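You operate a simulated robot arm through the tools that you are given. There is no shell and no other tool.

You are at the controls of a simulated robot arm. One attempt, no reset.

Task
Put things in order on the top of the workbench. At the end: the white tub from the top of the workbench stands on top of the brown large box; the orange copper fitting from the top of the workbench stands where the white bottle (marked "SEALER") stood; the white cap stands on top of the silver steel bracket; the white bottle from the top of the workbench stands where the white cap stood; whatever was shut is shut again. Leave all else as you found it, and nothing knocked over.

It is judged by the outcome, as a careful person would: the job done as asked, and still so three seconds after it is handed in. It fails if anything else is knocked over, pushed out of place, dropped, spilled or broken. A push-on lid holds only when it is set on centred and level and pressed home; a screw cap is set on level and turned clockwise until tight.

Robot
A 5-joint arm with a two-finger parallel gripper, fixed in place. Base frame: the origin is at the foot of the arm, x ahead of it, y to its left, z up; the work surface is at about z = 0. Readings come in mm, rad, newtons and seconds.
With the tool pointing down near the work surface it reaches from about 260 to 680 mm from the base axis. Its first joint turns from -1.152 to 1.152 rad. The tool tilts only in the upright plane through the base axis and itself; it spins freely about its own axis. Payload 2.9 kg.
The TCP is the grasp point between the finger pads, 30 mm short of the fingertips. In the tool frame z runs along the fingers and y along their closing line. The gripper opens to 110 mm. The fingers are 20 mm wide and 10 mm thick; the gripper's body (48 by 112 mm) begins 55 mm behind the TCP.
Orientation is told as [roll, pitch, yaw] about the base's x, y, z axes, in that order, counted from this pose: with the fingers straight down and closing along the base's y, the tool's x points along the base's -x, its y along +y and its z along -z.

Tools
- The arm moves only by the tool apply_moves. Its argument "rows" is a list of rows, each a list of 7 numbers: the gripper command, from -1 (shut) to 1 (fully open), values between in proportion, then the shift along the tool's x, y, z in mm, then the turn, a rotation vector about the tool's x, y, z in rad. In form: [[fingers, x, y, z, rx, ry, rz], ...]. A call has 1 to 20 rows; each row is the pose to reach, as a shift and turn from the pose commanded when the call began, along the tool's axes at that moment. A row lasts 0.2 s, in which the tool goes at most 50 mm and 0.15 rad; a call with a longer step from one row to the next is refused whole, and so is a gripper value outside its range. A pose out of reach is approached as far as the arm can. The call stops where the force on the tool passes 40 N (or 10 N more than at its start, if that is more) or the arm is blocked; 0.2 s more then pass. The fingers move at their own pace (about 108 mm/s each) and stop on an object; they squeeze with about 27 N. The grip force told is the motor's: it shows also when the fingers shut on nothing. Time passes only in rows, and 0.2 s behind the last, so rows that repeat a pose let the fingers close. The reply holds the time, the measured pose of the TCP, the force on the tool along the base axes, the opening and the grip force, in the units named above and with some noise, with the torque about the TCP (base axes, N m) and any sound that the robot's microphone picked up.
- Cameras (640 x 400 px; columns grow to the right, rows downward): "scene" is fixed at [-0.8, -443.4, 585.8]; the picture's right is [0.97, -0.26, 0.00], its down [-0.19, -0.72, -0.67] and it looks along [0.17, 0.65, -0.74] (base axes); focal length 238 px, centre (320, 200). "wrist" rides on the gripper at [72, 17, -103] in the tool frame; the picture's right is [-0.23, 0.97, 0.00], its down [-0.76, -0.18, -0.62] and it looks along [-0.61, -0.14, 0.78] (tool axes); focal length 222 px, centre (320, 200). There is no depth. A picture from a camera that has moved, and an enlarged one, comes with that camera's place and axes in the base frame and with its lens.
- snapshot(camera): a new picture of that camera. It takes no simulated time.
- enlarge(camera, box): a new picture of the part [left, top, right, bottom] of that camera's present view, enlarged. It takes no simulated time.
- hand_in(): hands the job in; it is judged then, once.

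Nothing tells you positions but the pictures and the camera data. Unless the task says otherwise, let go and move clear before handing in.

The tools are called after "Request:" by a JSON object that holds its "api" and its "payload". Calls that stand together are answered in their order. apply_moves: Moves the arm, as the interface text tells. Its arguments: {"type":"object","properties":{"rows":{"type":"array"}},"required":["rows"]} The other tools are called the same way: snapshot (camera) takes a picture; enlarge (camera, box) takes an enlarged picture of a part of a camera's view; hand_in () hands the job in.

At the start:

```text
time: 0.0
tool_pos: [262.7, 332.3, 268.2]
ee_rot: [0.0, 0.0, 0.0]
force: [0.1, -1.2, -0.1]
wrist_torque: [0.04, 0.02, -0.01]
gripper_width: 110.2
finger_force: 0.1
```

scene: 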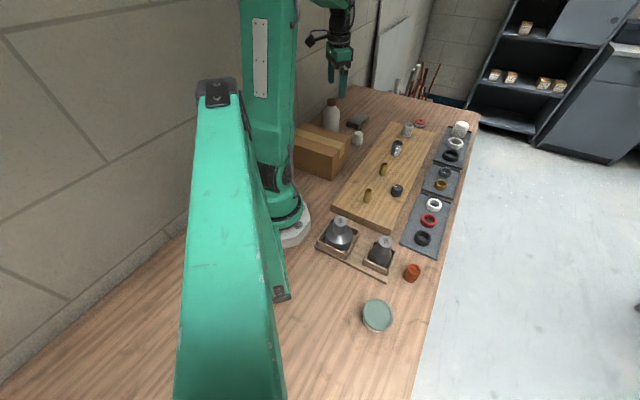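
wrist: 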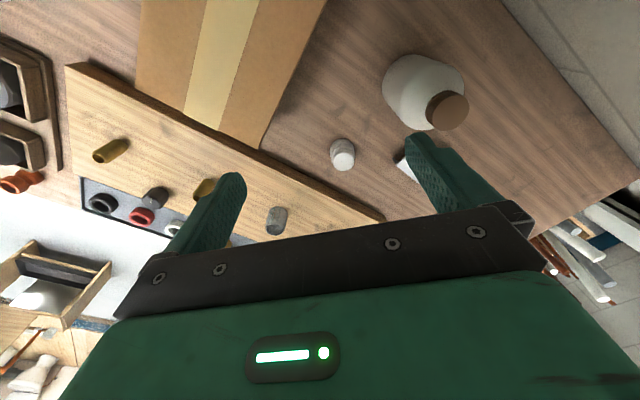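

I see the workbench with a brown box, a white bottle, a small white cap, a grey bracket, a board with fittings, trays with rings and a white tub at the far end. I'll look closer before moving.

Request:
{"api": "enlarge", "payload": {"camera": "scene", "box": [280, 80, 400, 155]}}

Request:
{"api": "enlarge", "payload": {"camera": "scene", "box": [390, 90, 490, 152]}}

Request:
{"api": "enlarge", "payload": {"camera": "scene", "box": [310, 180, 470, 280]}}

Request:
{"api": "enlarge", "payload": {"camera": "wrist", "box": [300, 30, 500, 190]}}

Request:
{"api": "enlarge", "payload": {"camera": "wrist", "box": [0, 50, 320, 250]}}

```text
5.33 times, centred on (340, 118) of scene
camera zoom: at [-0.8, -443.4, 585.8], right [0.97, -0.26, 0.0], down [-0.19, -0.72, -0.67], along [0.17, 0.65, -0.74], focal length 1271 px, centre (213, 640)
```

zoom: 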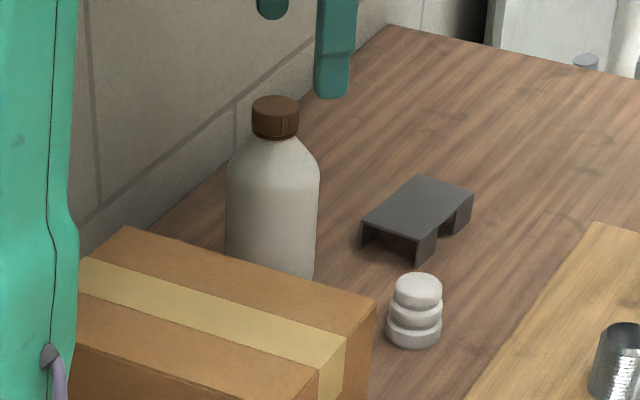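

```text
6.40 times, centred on (440, 121) of scene
camera zoom: at [-0.8, -443.4, 585.8], right [0.97, -0.26, 0.0], down [-0.19, -0.72, -0.67], along [0.17, 0.65, -0.74], focal length 1525 px, centre (-448, 706)
```

zoom: 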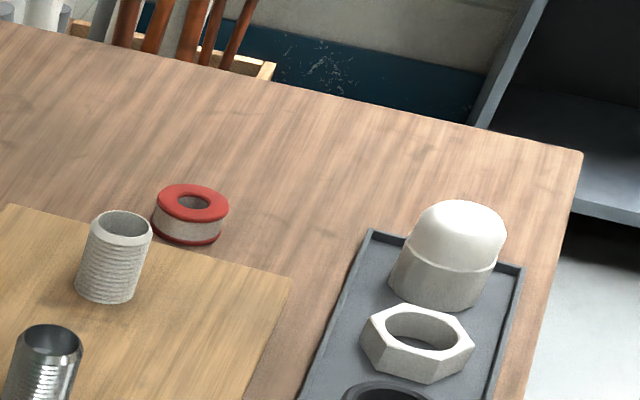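

```text
4.00 times, centred on (390, 230) of scene
camera zoom: at [-0.8, -443.4, 585.8], right [0.97, -0.26, 0.0], down [-0.19, -0.72, -0.67], along [0.17, 0.65, -0.74], focal length 953 px, centre (40, 80)
```

zoom: 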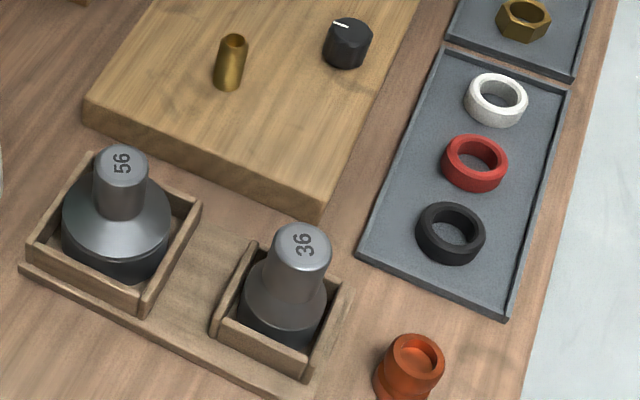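

```text
2.50 times, centred on (400, 110) of wrist
camera zoom: at [191.5, 349.5, 371.2], right [0.23, 0.97, 0.0], down [0.76, -0.18, 0.62], along [0.61, -0.14, -0.78], focal length 555 px, centre (120, 425)
```

zoom: 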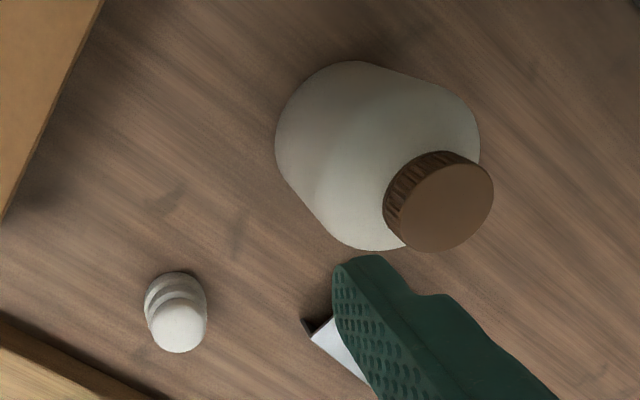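

```text
2.00 times, centred on (160, 150) of wrist
camera zoom: at [191.5, 349.5, 371.2], right [0.23, 0.97, 0.0], down [0.76, -0.18, 0.62], along [0.61, -0.14, -0.78], focal length 444 px, centre (640, 300)
```

zoom: 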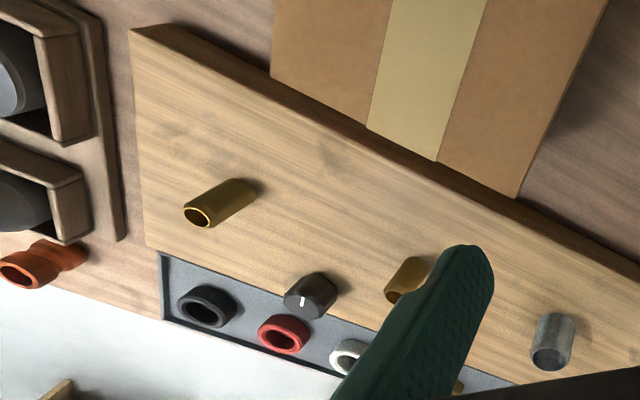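

Next I'll check the near end of the bench (round green-lidded item) and look closer at possible tubs and caps.

Request:
{"api": "enlarge", "payload": {"camera": "scene", "box": [340, 255, 440, 345]}}

Request:
{"api": "enlarge", "payload": {"camera": "scene", "box": [345, 125, 371, 150]}}

Request:
{"api": "enlarge", "payload": {"camera": "scene", "box": [420, 110, 480, 160]}}

Request:
{"api": "enlarge", "payload": {"camera": "scene", "box": [340, 100, 470, 220]}}

Request:
{"api": "enlarge", "payload": {"camera": "wrist", "box": [0, 220, 160, 400]}}

Request:
{"api": "enlarge", "payload": {"camera": "wrist", "box": [500, 180, 640, 320]}}

Request:
{"api": "enlarge", "payload": {"camera": "scene", "box": [460, 0, 640, 130]}}

```text
4.44 times, centred on (390, 300) of scene
camera zoom: at [-0.8, -443.4, 585.8], right [0.97, -0.26, 0.0], down [-0.19, -0.72, -0.67], along [0.17, 0.65, -0.74], focal length 1059 px, centre (9, -244)
```

zoom: 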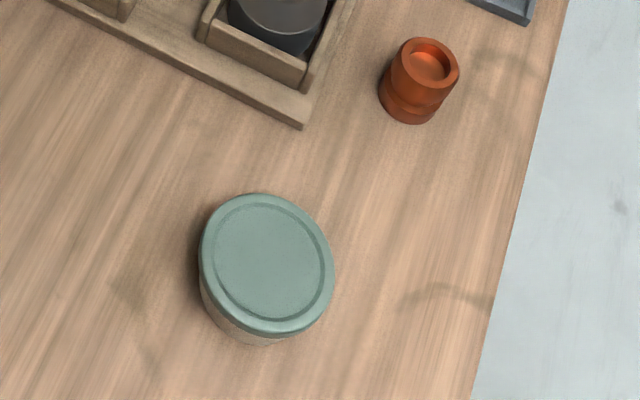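

```text
16.00 times, centred on (358, 138) of scene
camera zoom: at [-0.8, -443.4, 585.8], right [0.97, -0.26, 0.0], down [-0.19, -0.72, -0.67], along [0.17, 0.65, -0.74], focal length 3812 px, centre (-288, 1200)
```

zoom: 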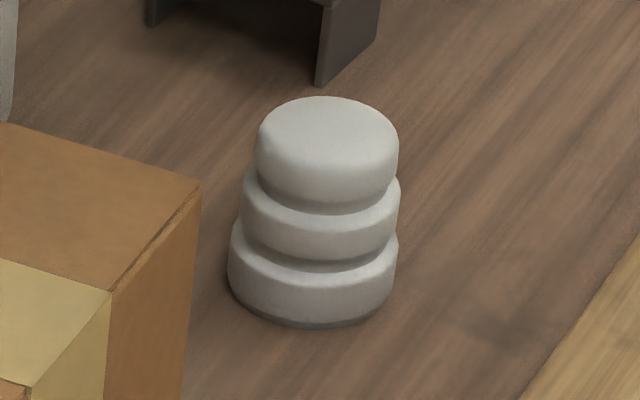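

```text
8.00 times, centred on (450, 135) of scene
camera zoom: at [-0.8, -443.4, 585.8], right [0.97, -0.26, 0.0], down [-0.19, -0.72, -0.67], along [0.17, 0.65, -0.74], focal length 1906 px, centre (-720, 720)
```

zoom: 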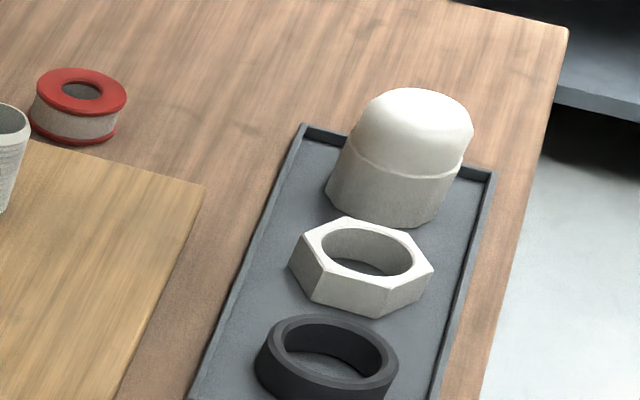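

```text
3.33 times, centred on (405, 160) of scene
camera zoom: at [-0.8, -443.4, 585.8], right [0.97, -0.26, 0.0], down [-0.19, -0.72, -0.67], along [0.17, 0.65, -0.74], focal length 794 px, centre (37, 333)
```

zoom: 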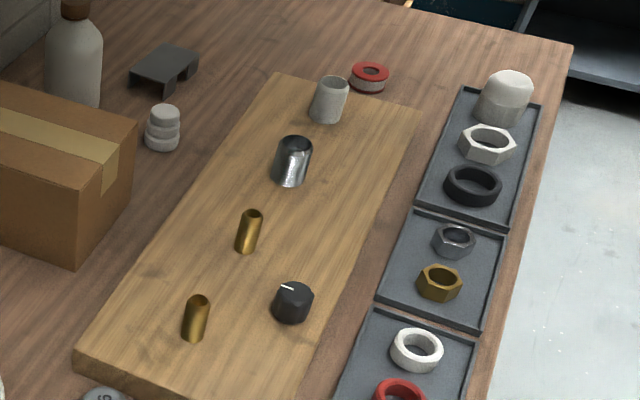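

```text
2.22 times, centred on (80, 310) of wrist
camera zoom: at [191.5, 349.5, 371.2], right [0.23, 0.97, 0.0], down [0.76, -0.18, 0.62], along [0.61, -0.14, -0.78], focal length 494 px, centre (853, -44)
```

zoom: 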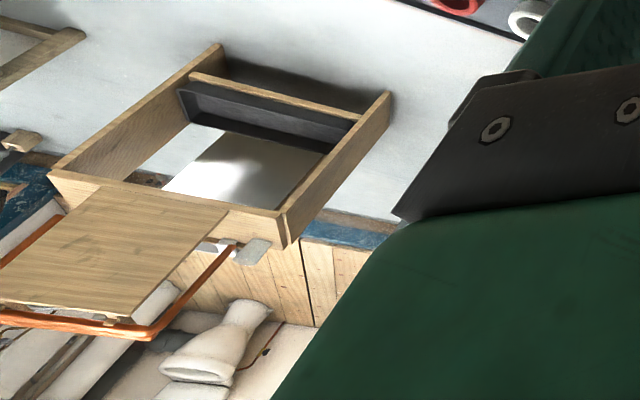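

```text
2.86 times, centred on (570, 250) of wrist
camera zoom: at [191.5, 349.5, 371.2], right [0.23, 0.97, 0.0], down [0.76, -0.18, 0.62], along [0.61, -0.14, -0.78], focal length 635 px, centre (-394, 57)
```

zoom: 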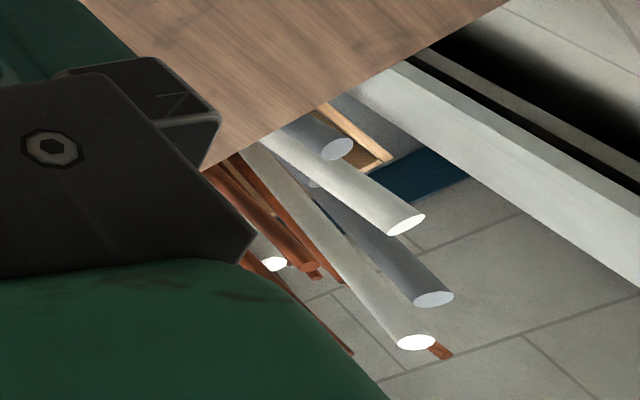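

```text
3.08 times, centred on (550, 65) of scene
camera zoom: at [-0.8, -443.4, 585.8], right [0.97, -0.26, 0.0], down [-0.19, -0.72, -0.67], along [0.17, 0.65, -0.74], focal length 733 px, centre (-388, 615)
```

zoom: 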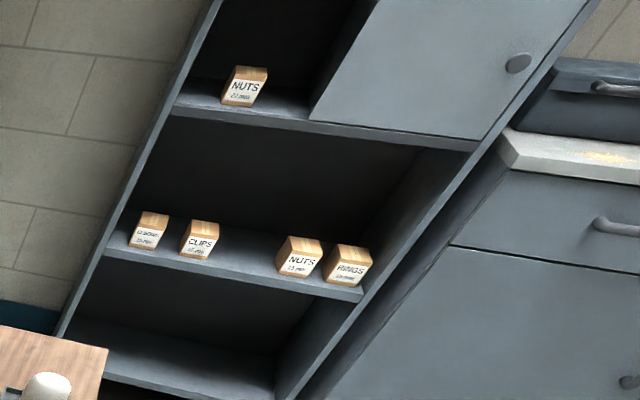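

The domed PVC piece in the far tray lies at about (820, 280), out of reach. So I take the white cap to be the small tiered one near (371, 344), with the bottle near (286, 456), the bracket near (426, 487) and the tub as the green-lidded one. I'll move higher for a clearer view of the cap and bracket.

Request:
{"api": "apply_moves", "payload": {"rows": [[1, -27, 18, -7, 0, 0, 0], [1, -54, 36, -14, 0, 0, 0], [1, -81, 54, -21, 0, 0, 0], [1, -108, 72, -28, 0, 0, 0], [1, -137, 88, -32, 0, 0, 0], [1, -137, 88, -32, 0, 0, 0]]}}

Request:
{"api": "snapshot", "payload": {"camera": "wrist"}}

Request:
{"api": "snapshot", "payload": {"camera": "scene"}}

```text
time: 1.4
tool_pos: [400.8, 421.5, 298.9]
ee_rot: [0.0, 0.001, 0.001]
force: [0.4, -0.9, 0.1]
wrist_torque: [-0.02, 0.0, -0.01]
gripper_width: 109.9
finger_force: 0.0
```

```text
taken
camera wrist: at [328.6, 439.1, 403.6], right [0.23, 0.97, 0.0], down [0.76, -0.18, 0.62], along [0.61, -0.14, -0.78], focal length 222 px, centre (320, 200)
```

wrist: 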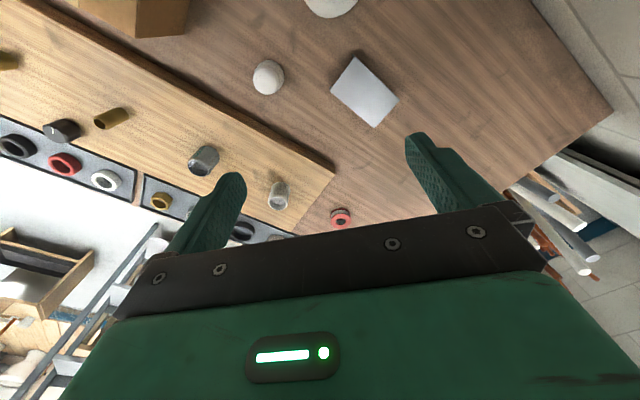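

```text
taken
```

scene: 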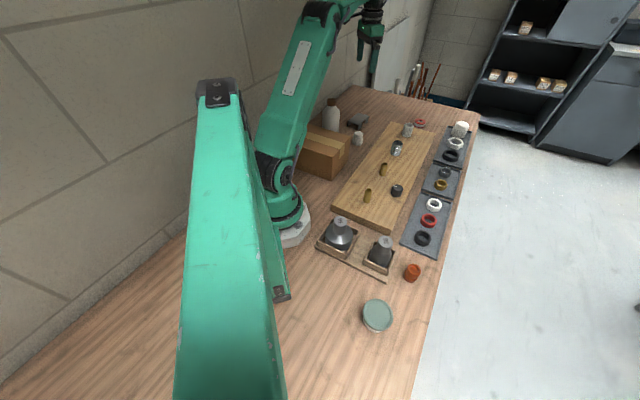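

Request:
{"api": "enlarge", "payload": {"camera": "wrist", "box": [230, 0, 430, 150]}}

Request:
{"api": "enlarge", "payload": {"camera": "wrist", "box": [320, 50, 410, 135]}}

Request:
{"api": "enlarge", "payload": {"camera": "wrist", "box": [240, 50, 300, 110]}}

Request:
{"api": "enlarge", "payload": {"camera": "scene", "box": [280, 90, 400, 190]}}

```text
2.67 times, centred on (330, 75) of wrist
camera zoom: at [328.6, 439.1, 403.6], right [0.23, 0.97, 0.0], down [0.76, -0.18, 0.62], along [0.61, -0.14, -0.78], focal length 592 px, centre (293, 533)
```

zoom: 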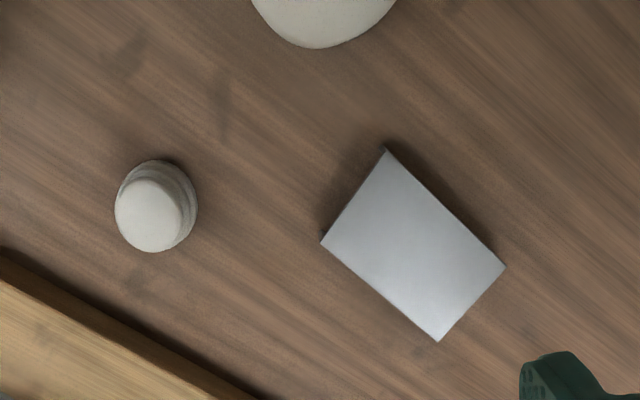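

```text
4.71 times, centred on (365, 92) of wrist
camera zoom: at [328.6, 439.1, 403.6], right [0.23, 0.97, 0.0], down [0.76, -0.18, 0.62], along [0.61, -0.14, -0.78], focal length 1045 px, centre (108, 706)
```

zoom: 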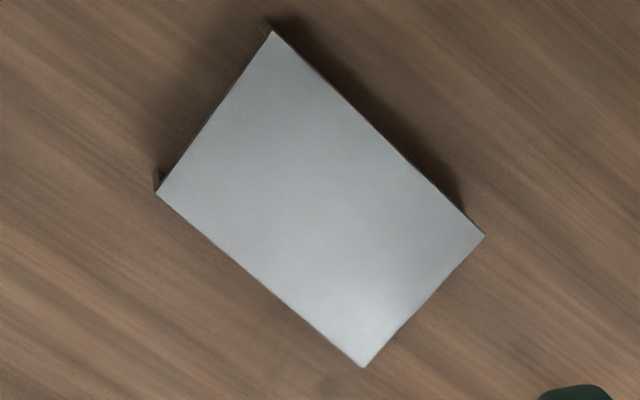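

```text
6.67 times, centred on (270, 80) of wrist
camera zoom: at [328.6, 439.1, 403.6], right [0.23, 0.97, 0.0], down [0.76, -0.18, 0.62], along [0.61, -0.14, -0.78], focal length 1481 px, centre (653, 1000)
```

zoom: 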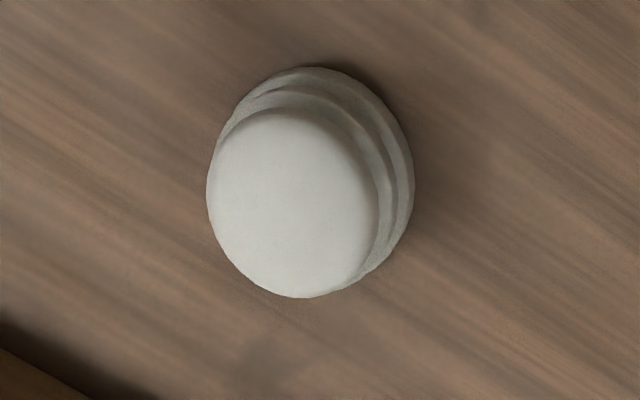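

```text
4.00 times, centred on (340, 140) of scene
camera zoom: at [-0.8, -443.4, 585.8], right [0.97, -0.26, 0.0], down [-0.19, -0.72, -0.67], along [0.17, 0.65, -0.74], focal length 953 px, centre (240, 440)
```

zoom: 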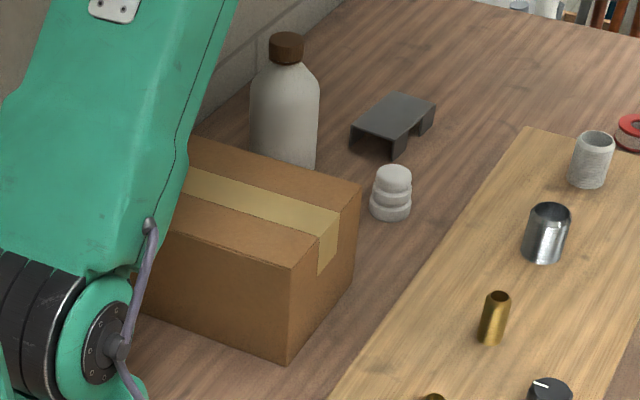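

The cap is at about (375, 346) with its top at z≈39. The bracket top measures about 98×57 mm, centred at (433, 488) with z≈23. I'll go down over the cap for a close look.

Request:
{"api": "apply_moves", "payload": {"rows": [[1, 6, -19, 30, 0, 0, 0], [1, 13, -38, 62, 0, 0, 0], [1, 20, -57, 94, 0, 0, 0], [1, 25.8, -75.5, 126, 0, 0, 0], [1, 25.8, -75.5, 159, 0, 0, 0], [1, 25.8, -75.5, 159, 0, 0, 0]]}}

Request:
{"api": "snapshot", "payload": {"camera": "wrist"}}

Request:
{"api": "enlarge", "payload": {"camera": "wrist", "box": [220, 60, 420, 200]}}

Request:
{"api": "enlarge", "payload": {"camera": "scene", "box": [300, 80, 420, 160]}}

```text
time: 2.8
tool_pos: [372.0, 347.0, 141.4]
ee_rot: [0.0, -0.001, 0.0]
force: [0.1, 0.0, -0.1]
wrist_torque: [0.05, 0.0, 0.01]
gripper_width: 110.1
finger_force: 0.1
```

```text
taken
camera wrist: at [299.9, 363.9, 245.4], right [0.23, 0.97, 0.0], down [0.76, -0.18, 0.62], along [0.61, -0.14, -0.78], focal length 222 px, centre (320, 200)
```

wrist: 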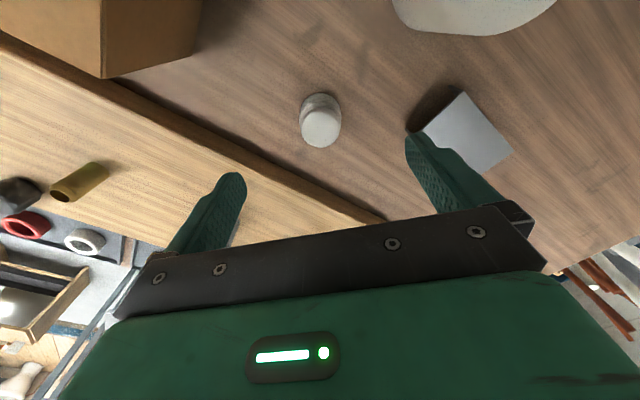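

```text
2.86 times, centred on (320, 130) of wrist
camera zoom: at [299.9, 363.9, 245.4], right [0.23, 0.97, 0.0], down [0.76, -0.18, 0.62], along [0.61, -0.14, -0.78], focal length 635 px, centre (320, 400)
```

zoom: 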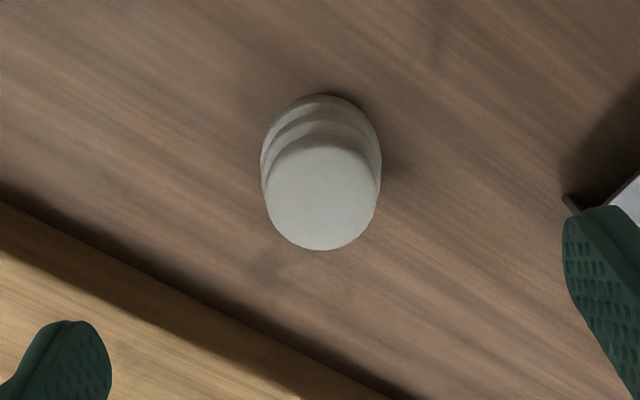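

```text
5.00 times, centred on (360, 120) of scene
camera zoom: at [-0.8, -443.5, 585.8], right [0.97, -0.26, 0.0], down [-0.19, -0.72, -0.67], along [0.17, 0.65, -0.74], focal length 1191 px, centre (120, 600)
```

zoom: 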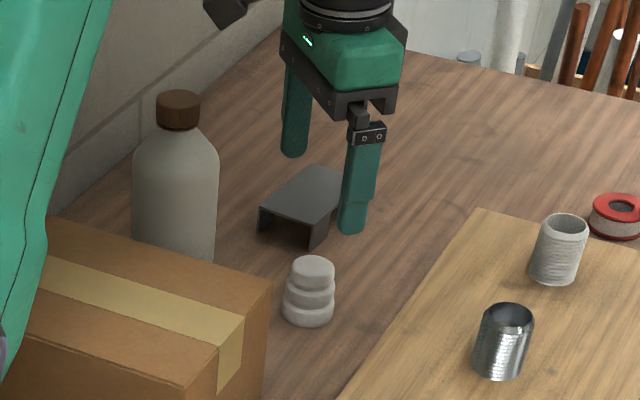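

The cap's axis is at about (375.5, 346.5), top at 39 mm, with three tiers. I'll lower to grip its middle tier.

Request:
{"api": "apply_moves", "payload": {"rows": [[0.6, -2.5, 0.6, 25, 0, 0, 0], [0.4, -2.5, 0.6, 50, 0, 0, 0], [0.2, -2.5, 0.6, 75, 0, 0, 0], [0.2, -2.5, 0.6, 88, 0, 0, 0], [0.2, -2.5, 0.6, 94.7, 0, 0, 0], [0.2, -2.5, 0.6, 94.7, 0, 0, 0], [0.2, -2.5, 0.6, 94.7, 0, 0, 0]]}}

Request:
{"api": "snapshot", "payload": {"camera": "wrist"}}

Request:
{"api": "enlarge", "payload": {"camera": "scene", "box": [320, 100, 400, 160]}}

```text
time: 4.4
tool_pos: [376.5, 344.9, 45.8]
ee_rot: [0.0, 0.0, -0.002]
force: [0.5, 0.5, 0.4]
wrist_torque: [-0.01, 0.01, -0.01]
gripper_width: 66.0
finger_force: 0.1
```

```text
taken
camera wrist: at [304.0, 362.1, 150.1], right [0.23, 0.97, 0.0], down [0.76, -0.18, 0.62], along [0.61, -0.14, -0.78], focal length 222 px, centre (320, 200)
```

wrist: 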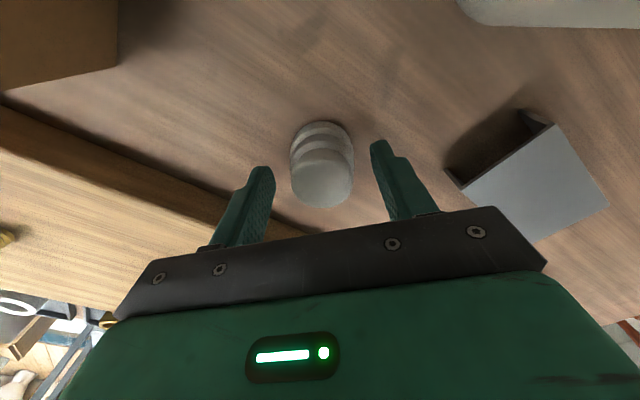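

```text
6.67 times, centred on (360, 130) of scene
camera zoom: at [-0.8, -443.4, 585.8], right [0.97, -0.26, 0.0], down [-0.19, -0.72, -0.67], along [0.17, 0.65, -0.74], focal length 1588 px, centre (53, 667)
```

zoom: 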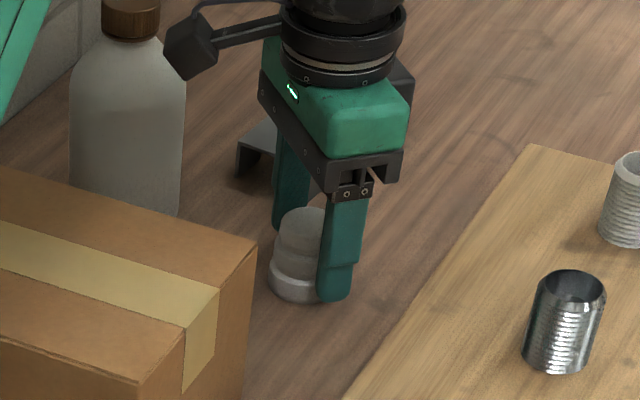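

The fingers straddle the cap, centred on it. I'll close and check the grip.

Request:
{"api": "apply_moves", "payload": {"rows": [[-1, 0, 0, 0, 0, 0, 0], [-1, 0, 0, 0, 0, 0, 0], [-1, 0, 0, 0, 0, 0, 0], [-1, 0, 0, 0, 0, 0, 0]]}}

Request:
{"api": "snapshot", "payload": {"camera": "wrist"}}

Request:
{"api": "enlarge", "payload": {"camera": "scene", "box": [320, 100, 400, 160]}}

```text
time: 5.4
tool_pos: [375.7, 345.1, 46.4]
ee_rot: [0.0, -0.002, 0.0]
force: [0.3, 0.0, 1.4]
wrist_torque: [0.01, 0.0, 0.0]
gripper_width: 39.3
finger_force: 27.2
```

```text
taken
camera wrist: at [304.0, 362.1, 150.2], right [0.23, 0.97, 0.0], down [0.76, -0.18, 0.62], along [0.61, -0.14, -0.78], focal length 222 px, centre (320, 200)
```

wrist: 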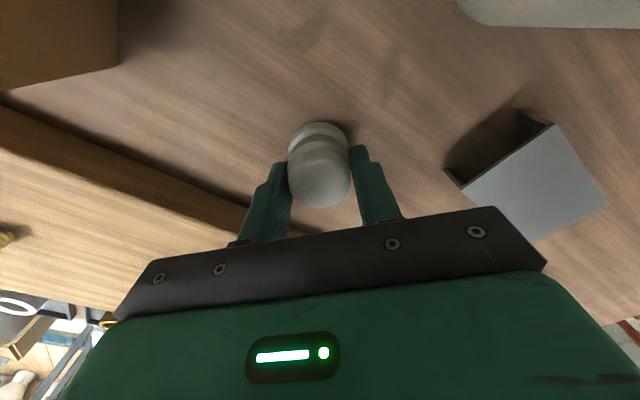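

```text
6.67 times, centred on (360, 130) of scene
camera zoom: at [-0.8, -443.5, 585.8], right [0.97, -0.26, 0.0], down [-0.19, -0.72, -0.67], along [0.17, 0.65, -0.74], focal length 1588 px, centre (53, 667)
```

zoom: 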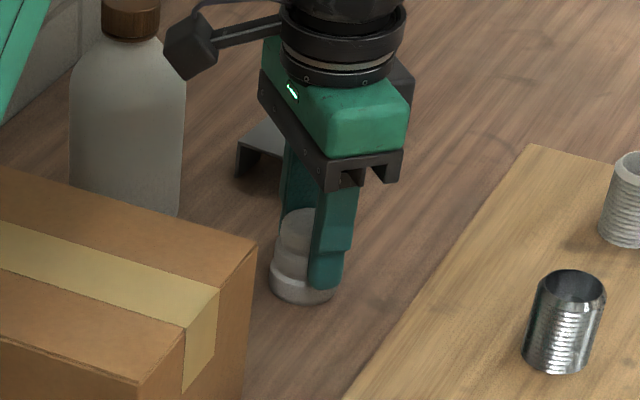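

Cap is held at 39 mm width. I'll lift it and move above the bracket, then look.

Request:
{"api": "apply_moves", "payload": {"rows": [[-1, 0, 0, -15, 0, 0, 0], [-1, 0, 0, -45, 0, 0, 0], [-1, 0, 0, -75, 0, 0, 0], [-1, -11, 28, -75, 0, 0, 0], [-1, -23, 58, -75, 0, 0, 0], [-1, -35, 88, -75, 0, 0, 0], [-1, -46, 116, -75, 0, 0, 0], [-1, -55, 142, -75, 0, 0, 0], [-1, -55, 142, -75, 0, 0, 0], [-1, -55, 142, -75, 0, 0, 0]]}}

Request:
{"api": "snapshot", "payload": {"camera": "wrist"}}

Request:
{"api": "enlarge", "payload": {"camera": "scene", "box": [320, 80, 400, 140]}}

```text
time: 7.6
tool_pos: [433.0, 489.1, 118.3]
ee_rot: [-0.001, 0.0, -0.001]
force: [0.5, -0.8, -0.3]
wrist_torque: [-0.03, -0.03, 0.01]
gripper_width: 0.0
finger_force: 27.0
```

```text
taken
camera wrist: at [360.1, 505.4, 222.8], right [0.23, 0.97, 0.0], down [0.76, -0.18, 0.62], along [0.61, -0.14, -0.78], focal length 222 px, centre (320, 200)
```

wrist: 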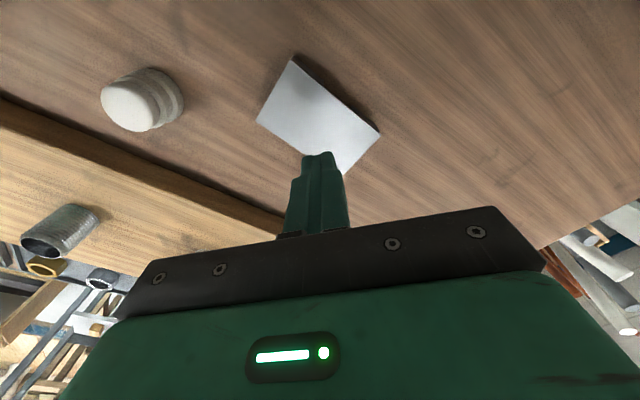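

```text
6.67 times, centred on (360, 110) of scene
camera zoom: at [-0.8, -443.4, 585.8], right [0.97, -0.26, 0.0], down [-0.19, -0.72, -0.67], along [0.17, 0.65, -0.74], focal length 1588 px, centre (53, 800)
```

zoom: 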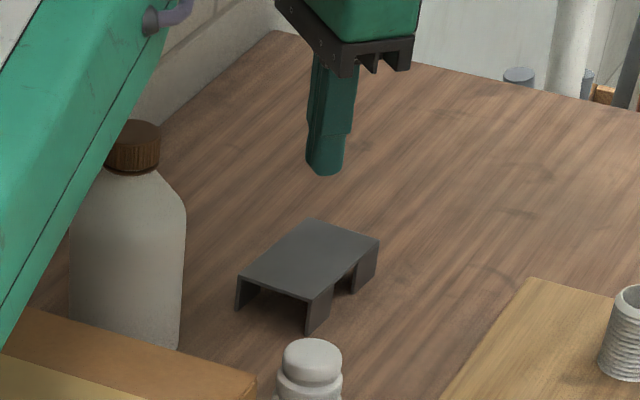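

The fingers slipped off the rounded tier. The cap is still upright in its place at about (375, 347). I'll look at its profile closely before a lower grip.

Request:
{"api": "enlarge", "payload": {"camera": "scene", "box": [349, 129, 367, 149]}}

Request:
{"api": "enlarge", "payload": {"camera": "wrist", "box": [90, 55, 200, 145]}}

```text
16.00 times, centred on (358, 139) of scene
camera zoom: at [-0.8, -443.4, 585.8], right [0.97, -0.26, 0.0], down [-0.19, -0.72, -0.67], along [0.17, 0.65, -0.74], focal length 3812 px, centre (-288, 1176)
```

zoom: 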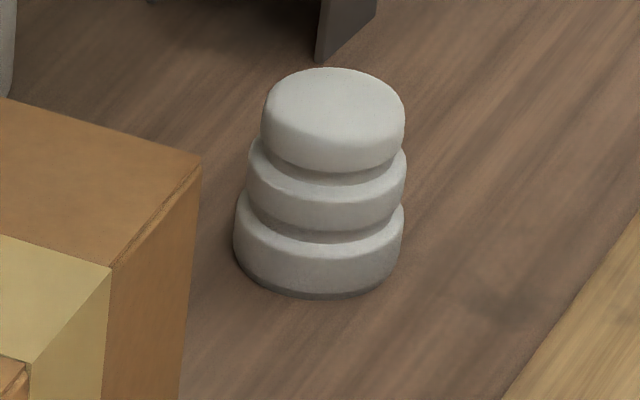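

```text
4.44 times, centred on (145, 100) of wrist
camera zoom: at [360.1, 505.4, 222.8], right [0.23, 0.97, 0.0], down [0.76, -0.18, 0.62], along [0.61, -0.14, -0.78], focal length 987 px, centre (1098, 644)
```

zoom: 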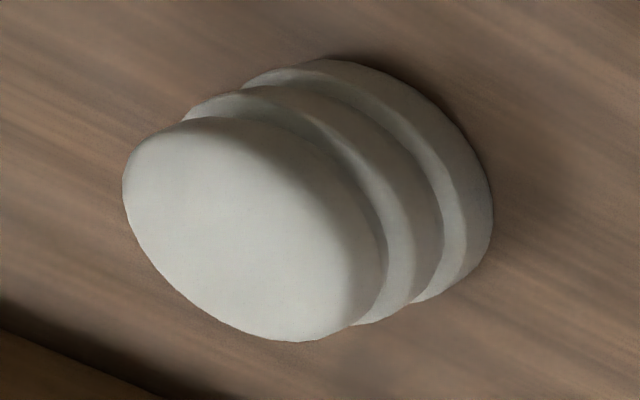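

The base tier is the widest part, about 45 mm. I'll return above the cap with the fingers open and take an accurate look before gripping the base tier lower down.

Request:
{"api": "apply_moves", "payload": {"rows": [[-1, 11, -28, 0, 0, 0, 0], [-0.5, 23, -58, 0, 0, 0, 0], [0, 35, -88, 0, 0, 0, 0], [0.4, 46, -116, 0, 0, 0, 0], [0.4, 54.4, -139.4, 0, 0, 0, 0], [0.4, 54.4, -139.4, 20, 0, 0, 0], [0.4, 54.4, -139.4, 20, 0, 0, 0]]}}

Request:
{"api": "enlarge", "payload": {"camera": "wrist", "box": [220, 60, 420, 200]}}

```text
time: 9.2
tool_pos: [379.1, 348.9, 101.7]
ee_rot: [0.001, 0.0, -0.001]
force: [0.3, 0.3, 0.4]
wrist_torque: [-0.02, 0.02, 0.0]
gripper_width: 76.8
finger_force: 0.0
```

```text
2.86 times, centred on (320, 130) of wrist
camera zoom: at [306.4, 365.5, 205.8], right [0.23, 0.97, 0.0], down [0.76, -0.18, 0.62], along [0.61, -0.14, -0.78], focal length 635 px, centre (320, 400)
```

zoom: 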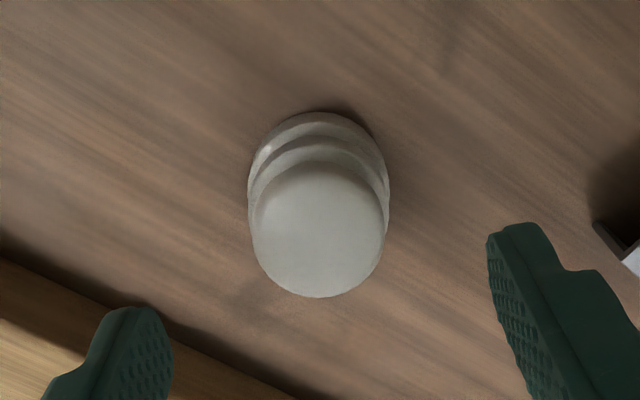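

The cap stands at about (378, 348), directly under the tool. I'll go down to grip the base tier and lift only a little to test.

Request:
{"api": "apply_moves", "payload": {"rows": [[0.4, 0, 0, 25, 0, 0, 0], [0.4, 0, 0, 50, 0, 0, 0], [0.4, 0, 0, 62, 0, 0, 0], [0.4, 0, 0, 69, 0, 0, 0], [0.4, 0, 0, 69, 0, 0, 0], [0, 0, 0, 69, 0, 0, 0], [-1, 0, 0, 69, 0, 0, 0], [-1, 0, 0, 69, 0, 0, 0], [-1, 0, 0, 69, 0, 0, 0]]}}

Request:
{"api": "snapshot", "payload": {"camera": "wrist"}}

Request:
{"api": "enlarge", "payload": {"camera": "scene", "box": [340, 120, 376, 150]}}

```text
time: 11.2
tool_pos: [378.4, 346.6, 30.9]
ee_rot: [0.0, -0.001, 0.0]
force: [-0.4, -0.5, 0.0]
wrist_torque: [0.01, 0.0, -0.01]
gripper_width: 42.0
finger_force: 26.7
```

```text
taken
camera wrist: at [307.1, 363.6, 134.8], right [0.23, 0.97, 0.0], down [0.76, -0.18, 0.62], along [0.61, -0.14, -0.78], focal length 222 px, centre (320, 200)
```

wrist: 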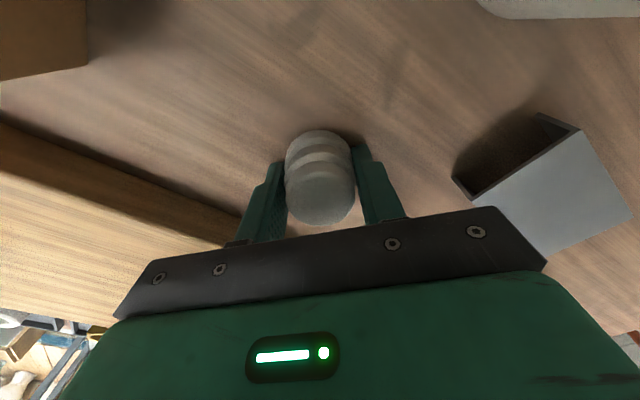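

```text
13.33 times, centred on (358, 135) of scene
camera zoom: at [-0.8, -443.4, 585.8], right [0.97, -0.26, 0.0], down [-0.19, -0.72, -0.67], along [0.17, 0.65, -0.74], focal length 3177 px, centre (-187, 1067)
```

zoom: 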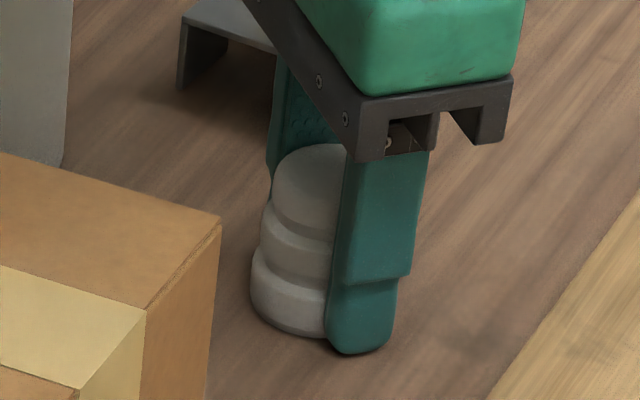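

Gripped at 42 mm on the base tier. I'll lift slowly by 20 mm and check it comes along.

Request:
{"api": "apply_moves", "payload": {"rows": [[-1, 0, 0, -3, 0, 0, 0], [-1, 0, 0, -6, 0, 0, 0], [-1, 0, 0, -10, 0, 0, 0], [-1, 0, 0, -14, 0, 0, 0], [-1, 0, 0, -18, 0, 0, 0], [-1, 0, 0, -20, 0, 0, 0]]}}

Request:
{"api": "snapshot", "payload": {"camera": "wrist"}}

Request:
{"api": "enlarge", "payload": {"camera": "scene", "box": [340, 120, 376, 150]}}

```text
time: 12.6
tool_pos: [378.9, 348.6, 51.3]
ee_rot: [-0.001, 0.0, 0.002]
force: [0.0, 0.3, -0.2]
wrist_torque: [0.02, 0.0, -0.02]
gripper_width: 42.0
finger_force: 26.3
```

```text
taken
camera wrist: at [306.2, 365.8, 156.0], right [0.23, 0.97, 0.0], down [0.76, -0.18, 0.62], along [0.61, -0.14, -0.78], focal length 222 px, centre (320, 200)
```

wrist: 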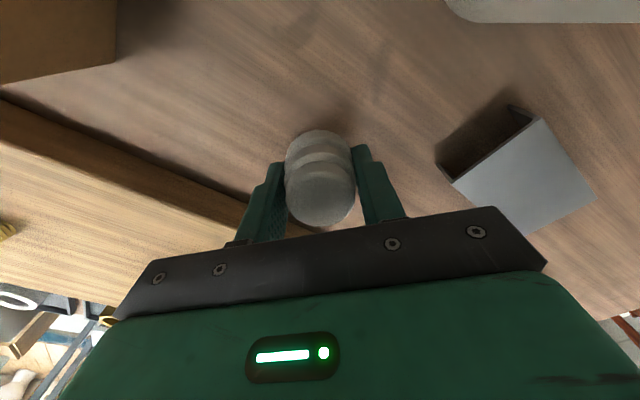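

```text
13.33 times, centred on (358, 135) of scene
camera zoom: at [-0.8, -443.4, 585.8], right [0.97, -0.26, 0.0], down [-0.19, -0.72, -0.67], along [0.17, 0.65, -0.74], focal length 3177 px, centre (-187, 1067)
```

zoom: 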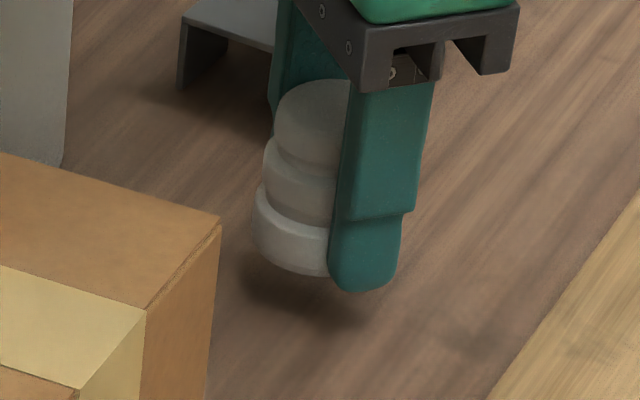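

The cap is lifted and level. I'll raise it more and carry it gently over the bracket.

Request:
{"api": "apply_moves", "payload": {"rows": [[-1, 0, 0, -15, 0, 0, 0], [-1, 0, 0, -30, 0, 0, 0], [-1, -4, 10, -42, 0, 0, 0], [-1, -12, 30, -45, 0, 0, 0], [-1, -21, 54, -45, 0, 0, 0], [-1, -30, 78, -45, 0, 0, 0], [-1, -40, 102, -45, 0, 0, 0], [-1, -48, 122, -45, 0, 0, 0], [-1, -53, 135, -45, 0, 0, 0], [-1, -54.6, 139.4, -45, 0, 0, 0], [-1, -54.6, 139.4, -45, 0, 0, 0]]}}

Request:
{"api": "snapshot", "payload": {"camera": "wrist"}}

Request:
{"api": "enlarge", "payload": {"camera": "scene", "box": [330, 90, 386, 135]}}

```text
time: 15.0
tool_pos: [433.6, 488.6, 97.0]
ee_rot: [-0.001, -0.001, 0.0]
force: [0.5, 0.6, -0.3]
wrist_torque: [0.0, 0.02, 0.0]
gripper_width: 42.1
finger_force: 27.1
```

```text
taken
camera wrist: at [360.9, 505.7, 200.6], right [0.23, 0.97, 0.0], down [0.76, -0.18, 0.62], along [0.61, -0.14, -0.78], focal length 222 px, centre (320, 200)
```

wrist: 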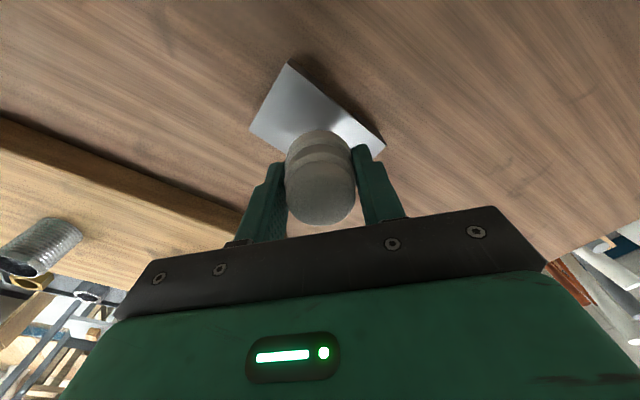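

```text
8.89 times, centred on (358, 112) of scene
camera zoom: at [-0.8, -443.4, 585.8], right [0.97, -0.26, 0.0], down [-0.19, -0.72, -0.67], along [0.17, 0.65, -0.74], focal length 2118 px, centre (-18, 978)
```

zoom: 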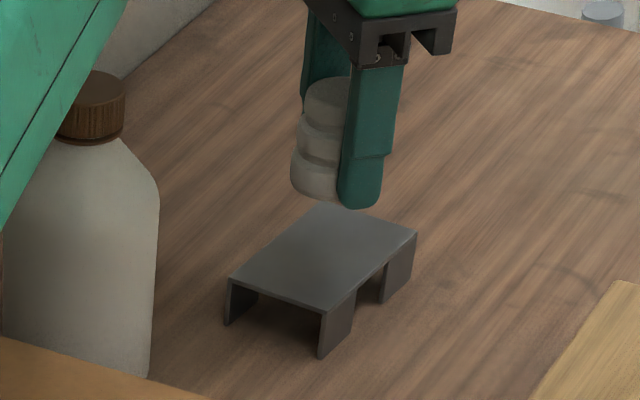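

The cap is over the middle of the bracket. I'll lower it most of the way and check the gap.

Request:
{"api": "apply_moves", "payload": {"rows": [[-1, 0, 0, 12, 0, 0, 0], [-1, 0, 0, 24, 0, 0, 0], [-1, 0, 0, 32, 0, 0, 0], [-1, 0, 0, 37, 0, 0, 0], [-1, 0, 0, 37, 0, 0, 0]]}}

Request:
{"api": "snapshot", "payload": {"camera": "wrist"}}

Request:
{"api": "enlarge", "payload": {"camera": "scene", "box": [330, 90, 386, 135]}}

```text
time: 16.2
tool_pos: [434.1, 488.2, 59.6]
ee_rot: [0.0, 0.0, 0.0]
force: [-0.7, -0.7, -0.8]
wrist_torque: [0.0, -0.01, 0.01]
gripper_width: 42.0
finger_force: 26.7
```

```text
taken
camera wrist: at [361.3, 505.9, 163.7], right [0.23, 0.97, 0.0], down [0.76, -0.18, 0.62], along [0.61, -0.14, -0.78], focal length 222 px, centre (320, 200)
```

wrist: 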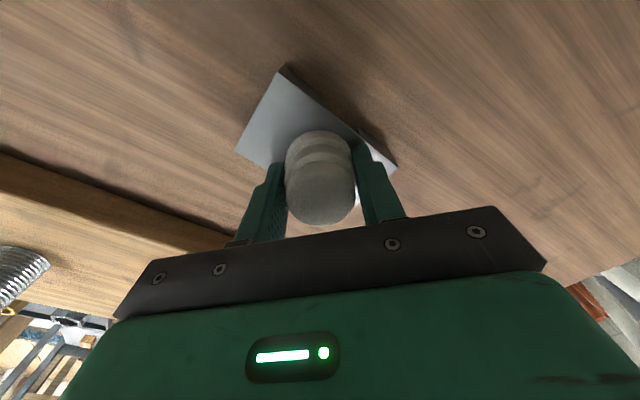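

```text
8.89 times, centred on (358, 112) of scene
camera zoom: at [-0.8, -443.4, 585.8], right [0.97, -0.26, 0.0], down [-0.19, -0.72, -0.67], along [0.17, 0.65, -0.74], focal length 2118 px, centre (-18, 978)
```

zoom: 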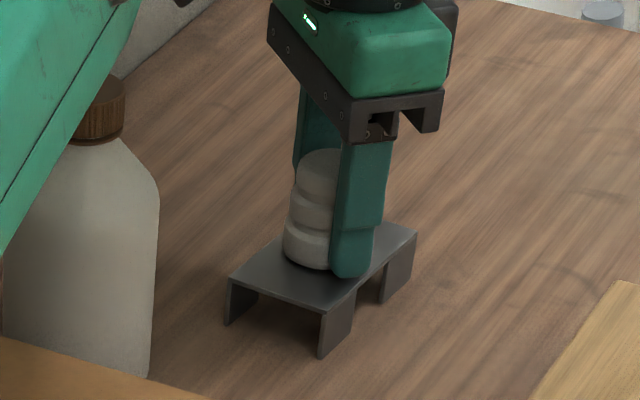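

Request:
{"api": "enlarge", "payload": {"camera": "scene", "box": [340, 100, 380, 125]}}

Request:
{"api": "enlarge", "payload": {"camera": "wrist", "box": [220, 50, 420, 230]}}

```text
16.00 times, centred on (360, 112) of scene
camera zoom: at [-0.8, -443.4, 585.8], right [0.97, -0.26, 0.0], down [-0.19, -0.72, -0.67], along [0.17, 0.65, -0.74], focal length 3812 px, centre (-320, 1600)
```

zoom: 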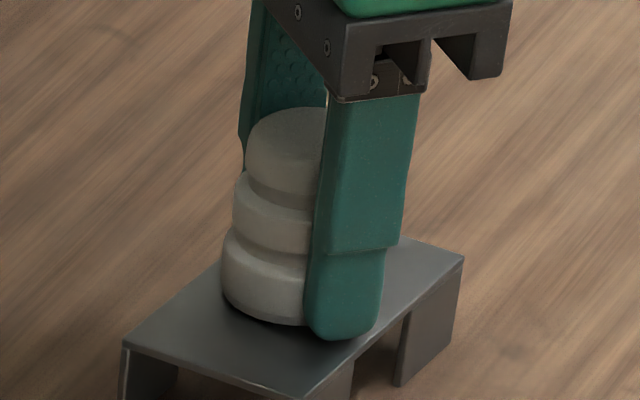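

```text
2.22 times, centred on (320, 140) of wrist
camera zoom: at [361.3, 505.9, 163.7], right [0.23, 0.97, 0.0], down [0.76, -0.18, 0.62], along [0.61, -0.14, -0.78], focal length 494 px, centre (320, 333)
```

zoom: 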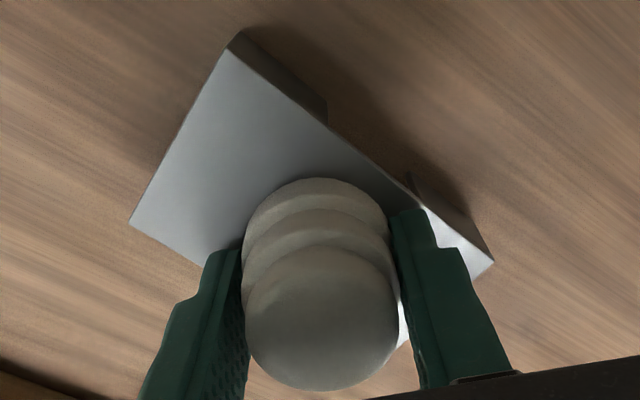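

The cap base is centred on the bracket within about 2 mm and 5–6 mm above it. I'll lower in small steps until contact.

Request:
{"api": "apply_moves", "payload": {"rows": [[-1, -1, -1, 1.5, 0, 0, 0], [-1, -1, -1, 3, 0, 0, 0], [-1, -1, -1, 4, 0, 0, 0], [-1, -1, -1, 4.5, 0, 0, 0], [-1, -1, -1, 4.5, 0, 0, 0]]}}

Request:
{"api": "enlarge", "payload": {"camera": "scene", "box": [340, 100, 380, 125]}}

```text
time: 17.4
tool_pos: [434.8, 487.2, 57.5]
ee_rot: [0.004, -0.006, 0.0]
force: [-2.9, -2.4, 28.6]
wrist_torque: [-0.37, 0.28, -0.02]
gripper_width: 41.9
finger_force: 27.0
```

```text
16.00 times, centred on (360, 112) of scene
camera zoom: at [-0.9, -443.6, 585.6], right [0.97, -0.26, 0.0], down [-0.19, -0.71, -0.67], along [0.17, 0.65, -0.74], focal length 3812 px, centre (-320, 1600)
```

zoom: 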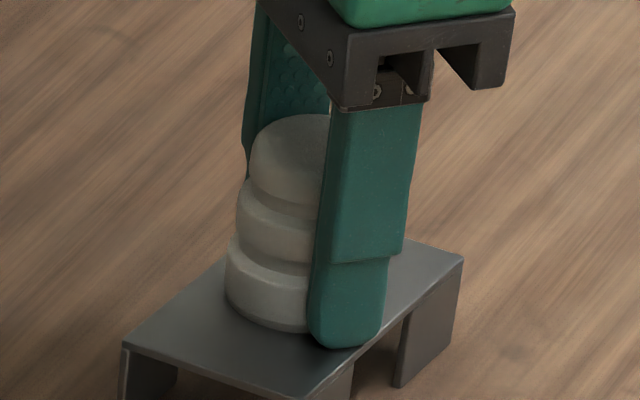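

It has made contact with the bracket. I'll ease the pressure, open the fingers and check it stays put.

Request:
{"api": "apply_moves", "payload": {"rows": [[-1, 0, 0, -1, 0, 0, 0], [-1, 0, 0, -1.4, 0, 0, 0], [-0.2, 0, 0, -1.4, 0, 0, 0], [0, 0, 0, -1.4, 0, 0, 0], [0.2, 0, 0, -1.4, 0, 0, 0], [0.2, 0, 0, -1.4, 0, 0, 0]]}}

Request:
{"api": "enlarge", "payload": {"camera": "scene", "box": [340, 100, 380, 125]}}

Request:
{"api": "snapshot", "payload": {"camera": "wrist"}}

```text
time: 18.8
tool_pos: [433.5, 488.0, 57.2]
ee_rot: [0.002, -0.002, 0.002]
force: [-3.3, 6.6, 20.7]
wrist_torque: [-0.31, 0.1, -0.03]
gripper_width: 63.5
finger_force: 0.0
```

```text
16.00 times, centred on (360, 112) of scene
camera zoom: at [-0.9, -443.6, 585.7], right [0.97, -0.26, 0.0], down [-0.19, -0.72, -0.67], along [0.17, 0.65, -0.74], focal length 3812 px, centre (-320, 1600)
```

zoom: 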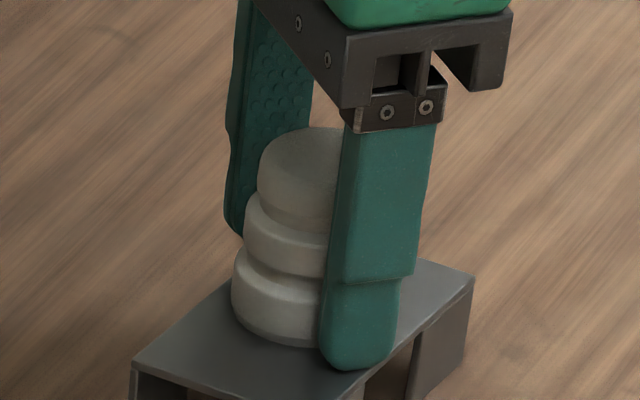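

```text
taken
camera wrist: at [360.8, 503.9, 161.7], right [0.23, 0.97, 0.0], down [0.76, -0.18, 0.62], along [0.61, -0.14, -0.78], focal length 222 px, centre (320, 200)
```

wrist: 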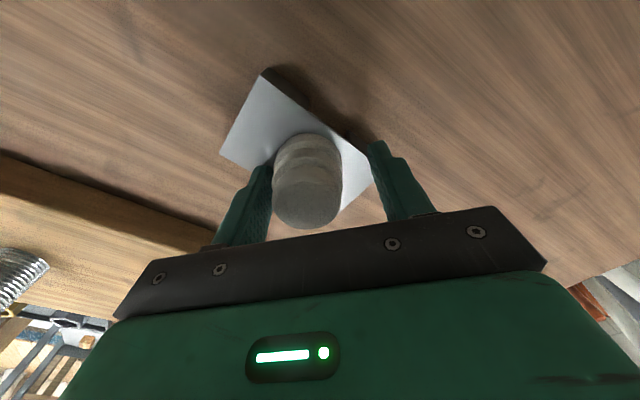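

The fingertips were touching the bracket and dragged it slightly as they opened. I'll lift off a little, open wider and rise clear, then measure the shift.

Request:
{"api": "apply_moves", "payload": {"rows": [[0.2, 0, 0, -1.5, 0, 0, 0], [0.2, 0, 0, -3, 0, 0, 0], [0.5, 0, 0, -4, 0, 0, 0], [0.5, 0, 0, -4, 0, 0, 0], [0.5, 0, 0, -15, 0, 0, 0], [0.5, 0, 0, -35, 0, 0, 0], [0.5, 0, 0, -60, 0, 0, 0], [0.5, 0, 0, -90, 0, 0, 0], [0.5, 0, 0, -90, 0, 0, 0]]}}

Request:
{"api": "snapshot", "payload": {"camera": "wrist"}}

Request:
{"api": "enlarge", "payload": {"camera": "scene", "box": [340, 100, 380, 125]}}

Request:
{"api": "enlarge", "payload": {"camera": "scene", "box": [280, 80, 400, 155]}}

```text
time: 20.8
tool_pos: [432.3, 488.2, 145.8]
ee_rot: [0.0, 0.0, 0.0]
force: [0.5, 0.0, -0.5]
wrist_torque: [-0.02, 0.01, -0.02]
gripper_width: 82.5
finger_force: 0.1
```

```text
taken
camera wrist: at [360.7, 504.4, 249.8], right [0.23, 0.97, 0.0], down [0.76, -0.18, 0.62], along [0.61, -0.14, -0.78], focal length 222 px, centre (320, 200)
```

wrist: 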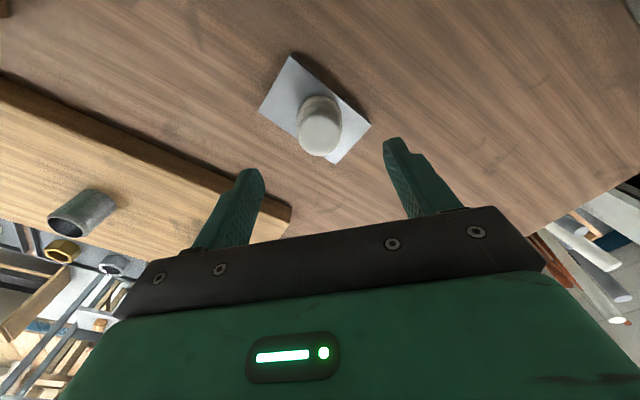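

```text
16.00 times, centred on (360, 112) of scene
camera zoom: at [-0.8, -443.4, 585.8], right [0.97, -0.26, 0.0], down [-0.19, -0.72, -0.67], along [0.17, 0.65, -0.74], focal length 3812 px, centre (-320, 1600)
```

zoom: 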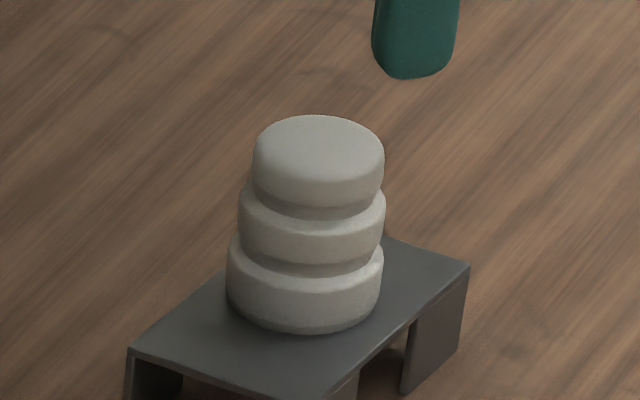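

```text
5.33 times, centred on (340, 118) of scene
camera zoom: at [-0.8, -443.4, 585.8], right [0.97, -0.26, 0.0], down [-0.19, -0.72, -0.67], along [0.17, 0.65, -0.74], focal length 1271 px, centre (213, 640)
```

zoom: 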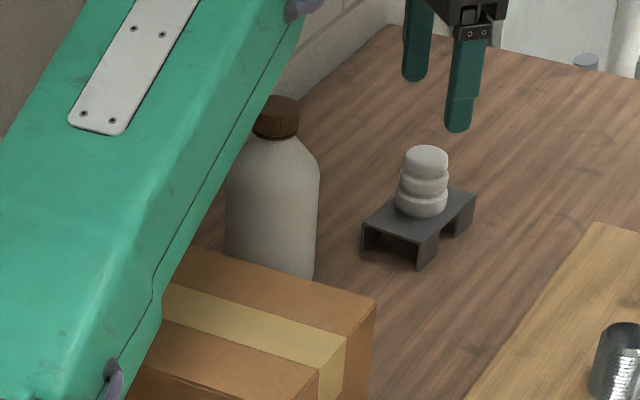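

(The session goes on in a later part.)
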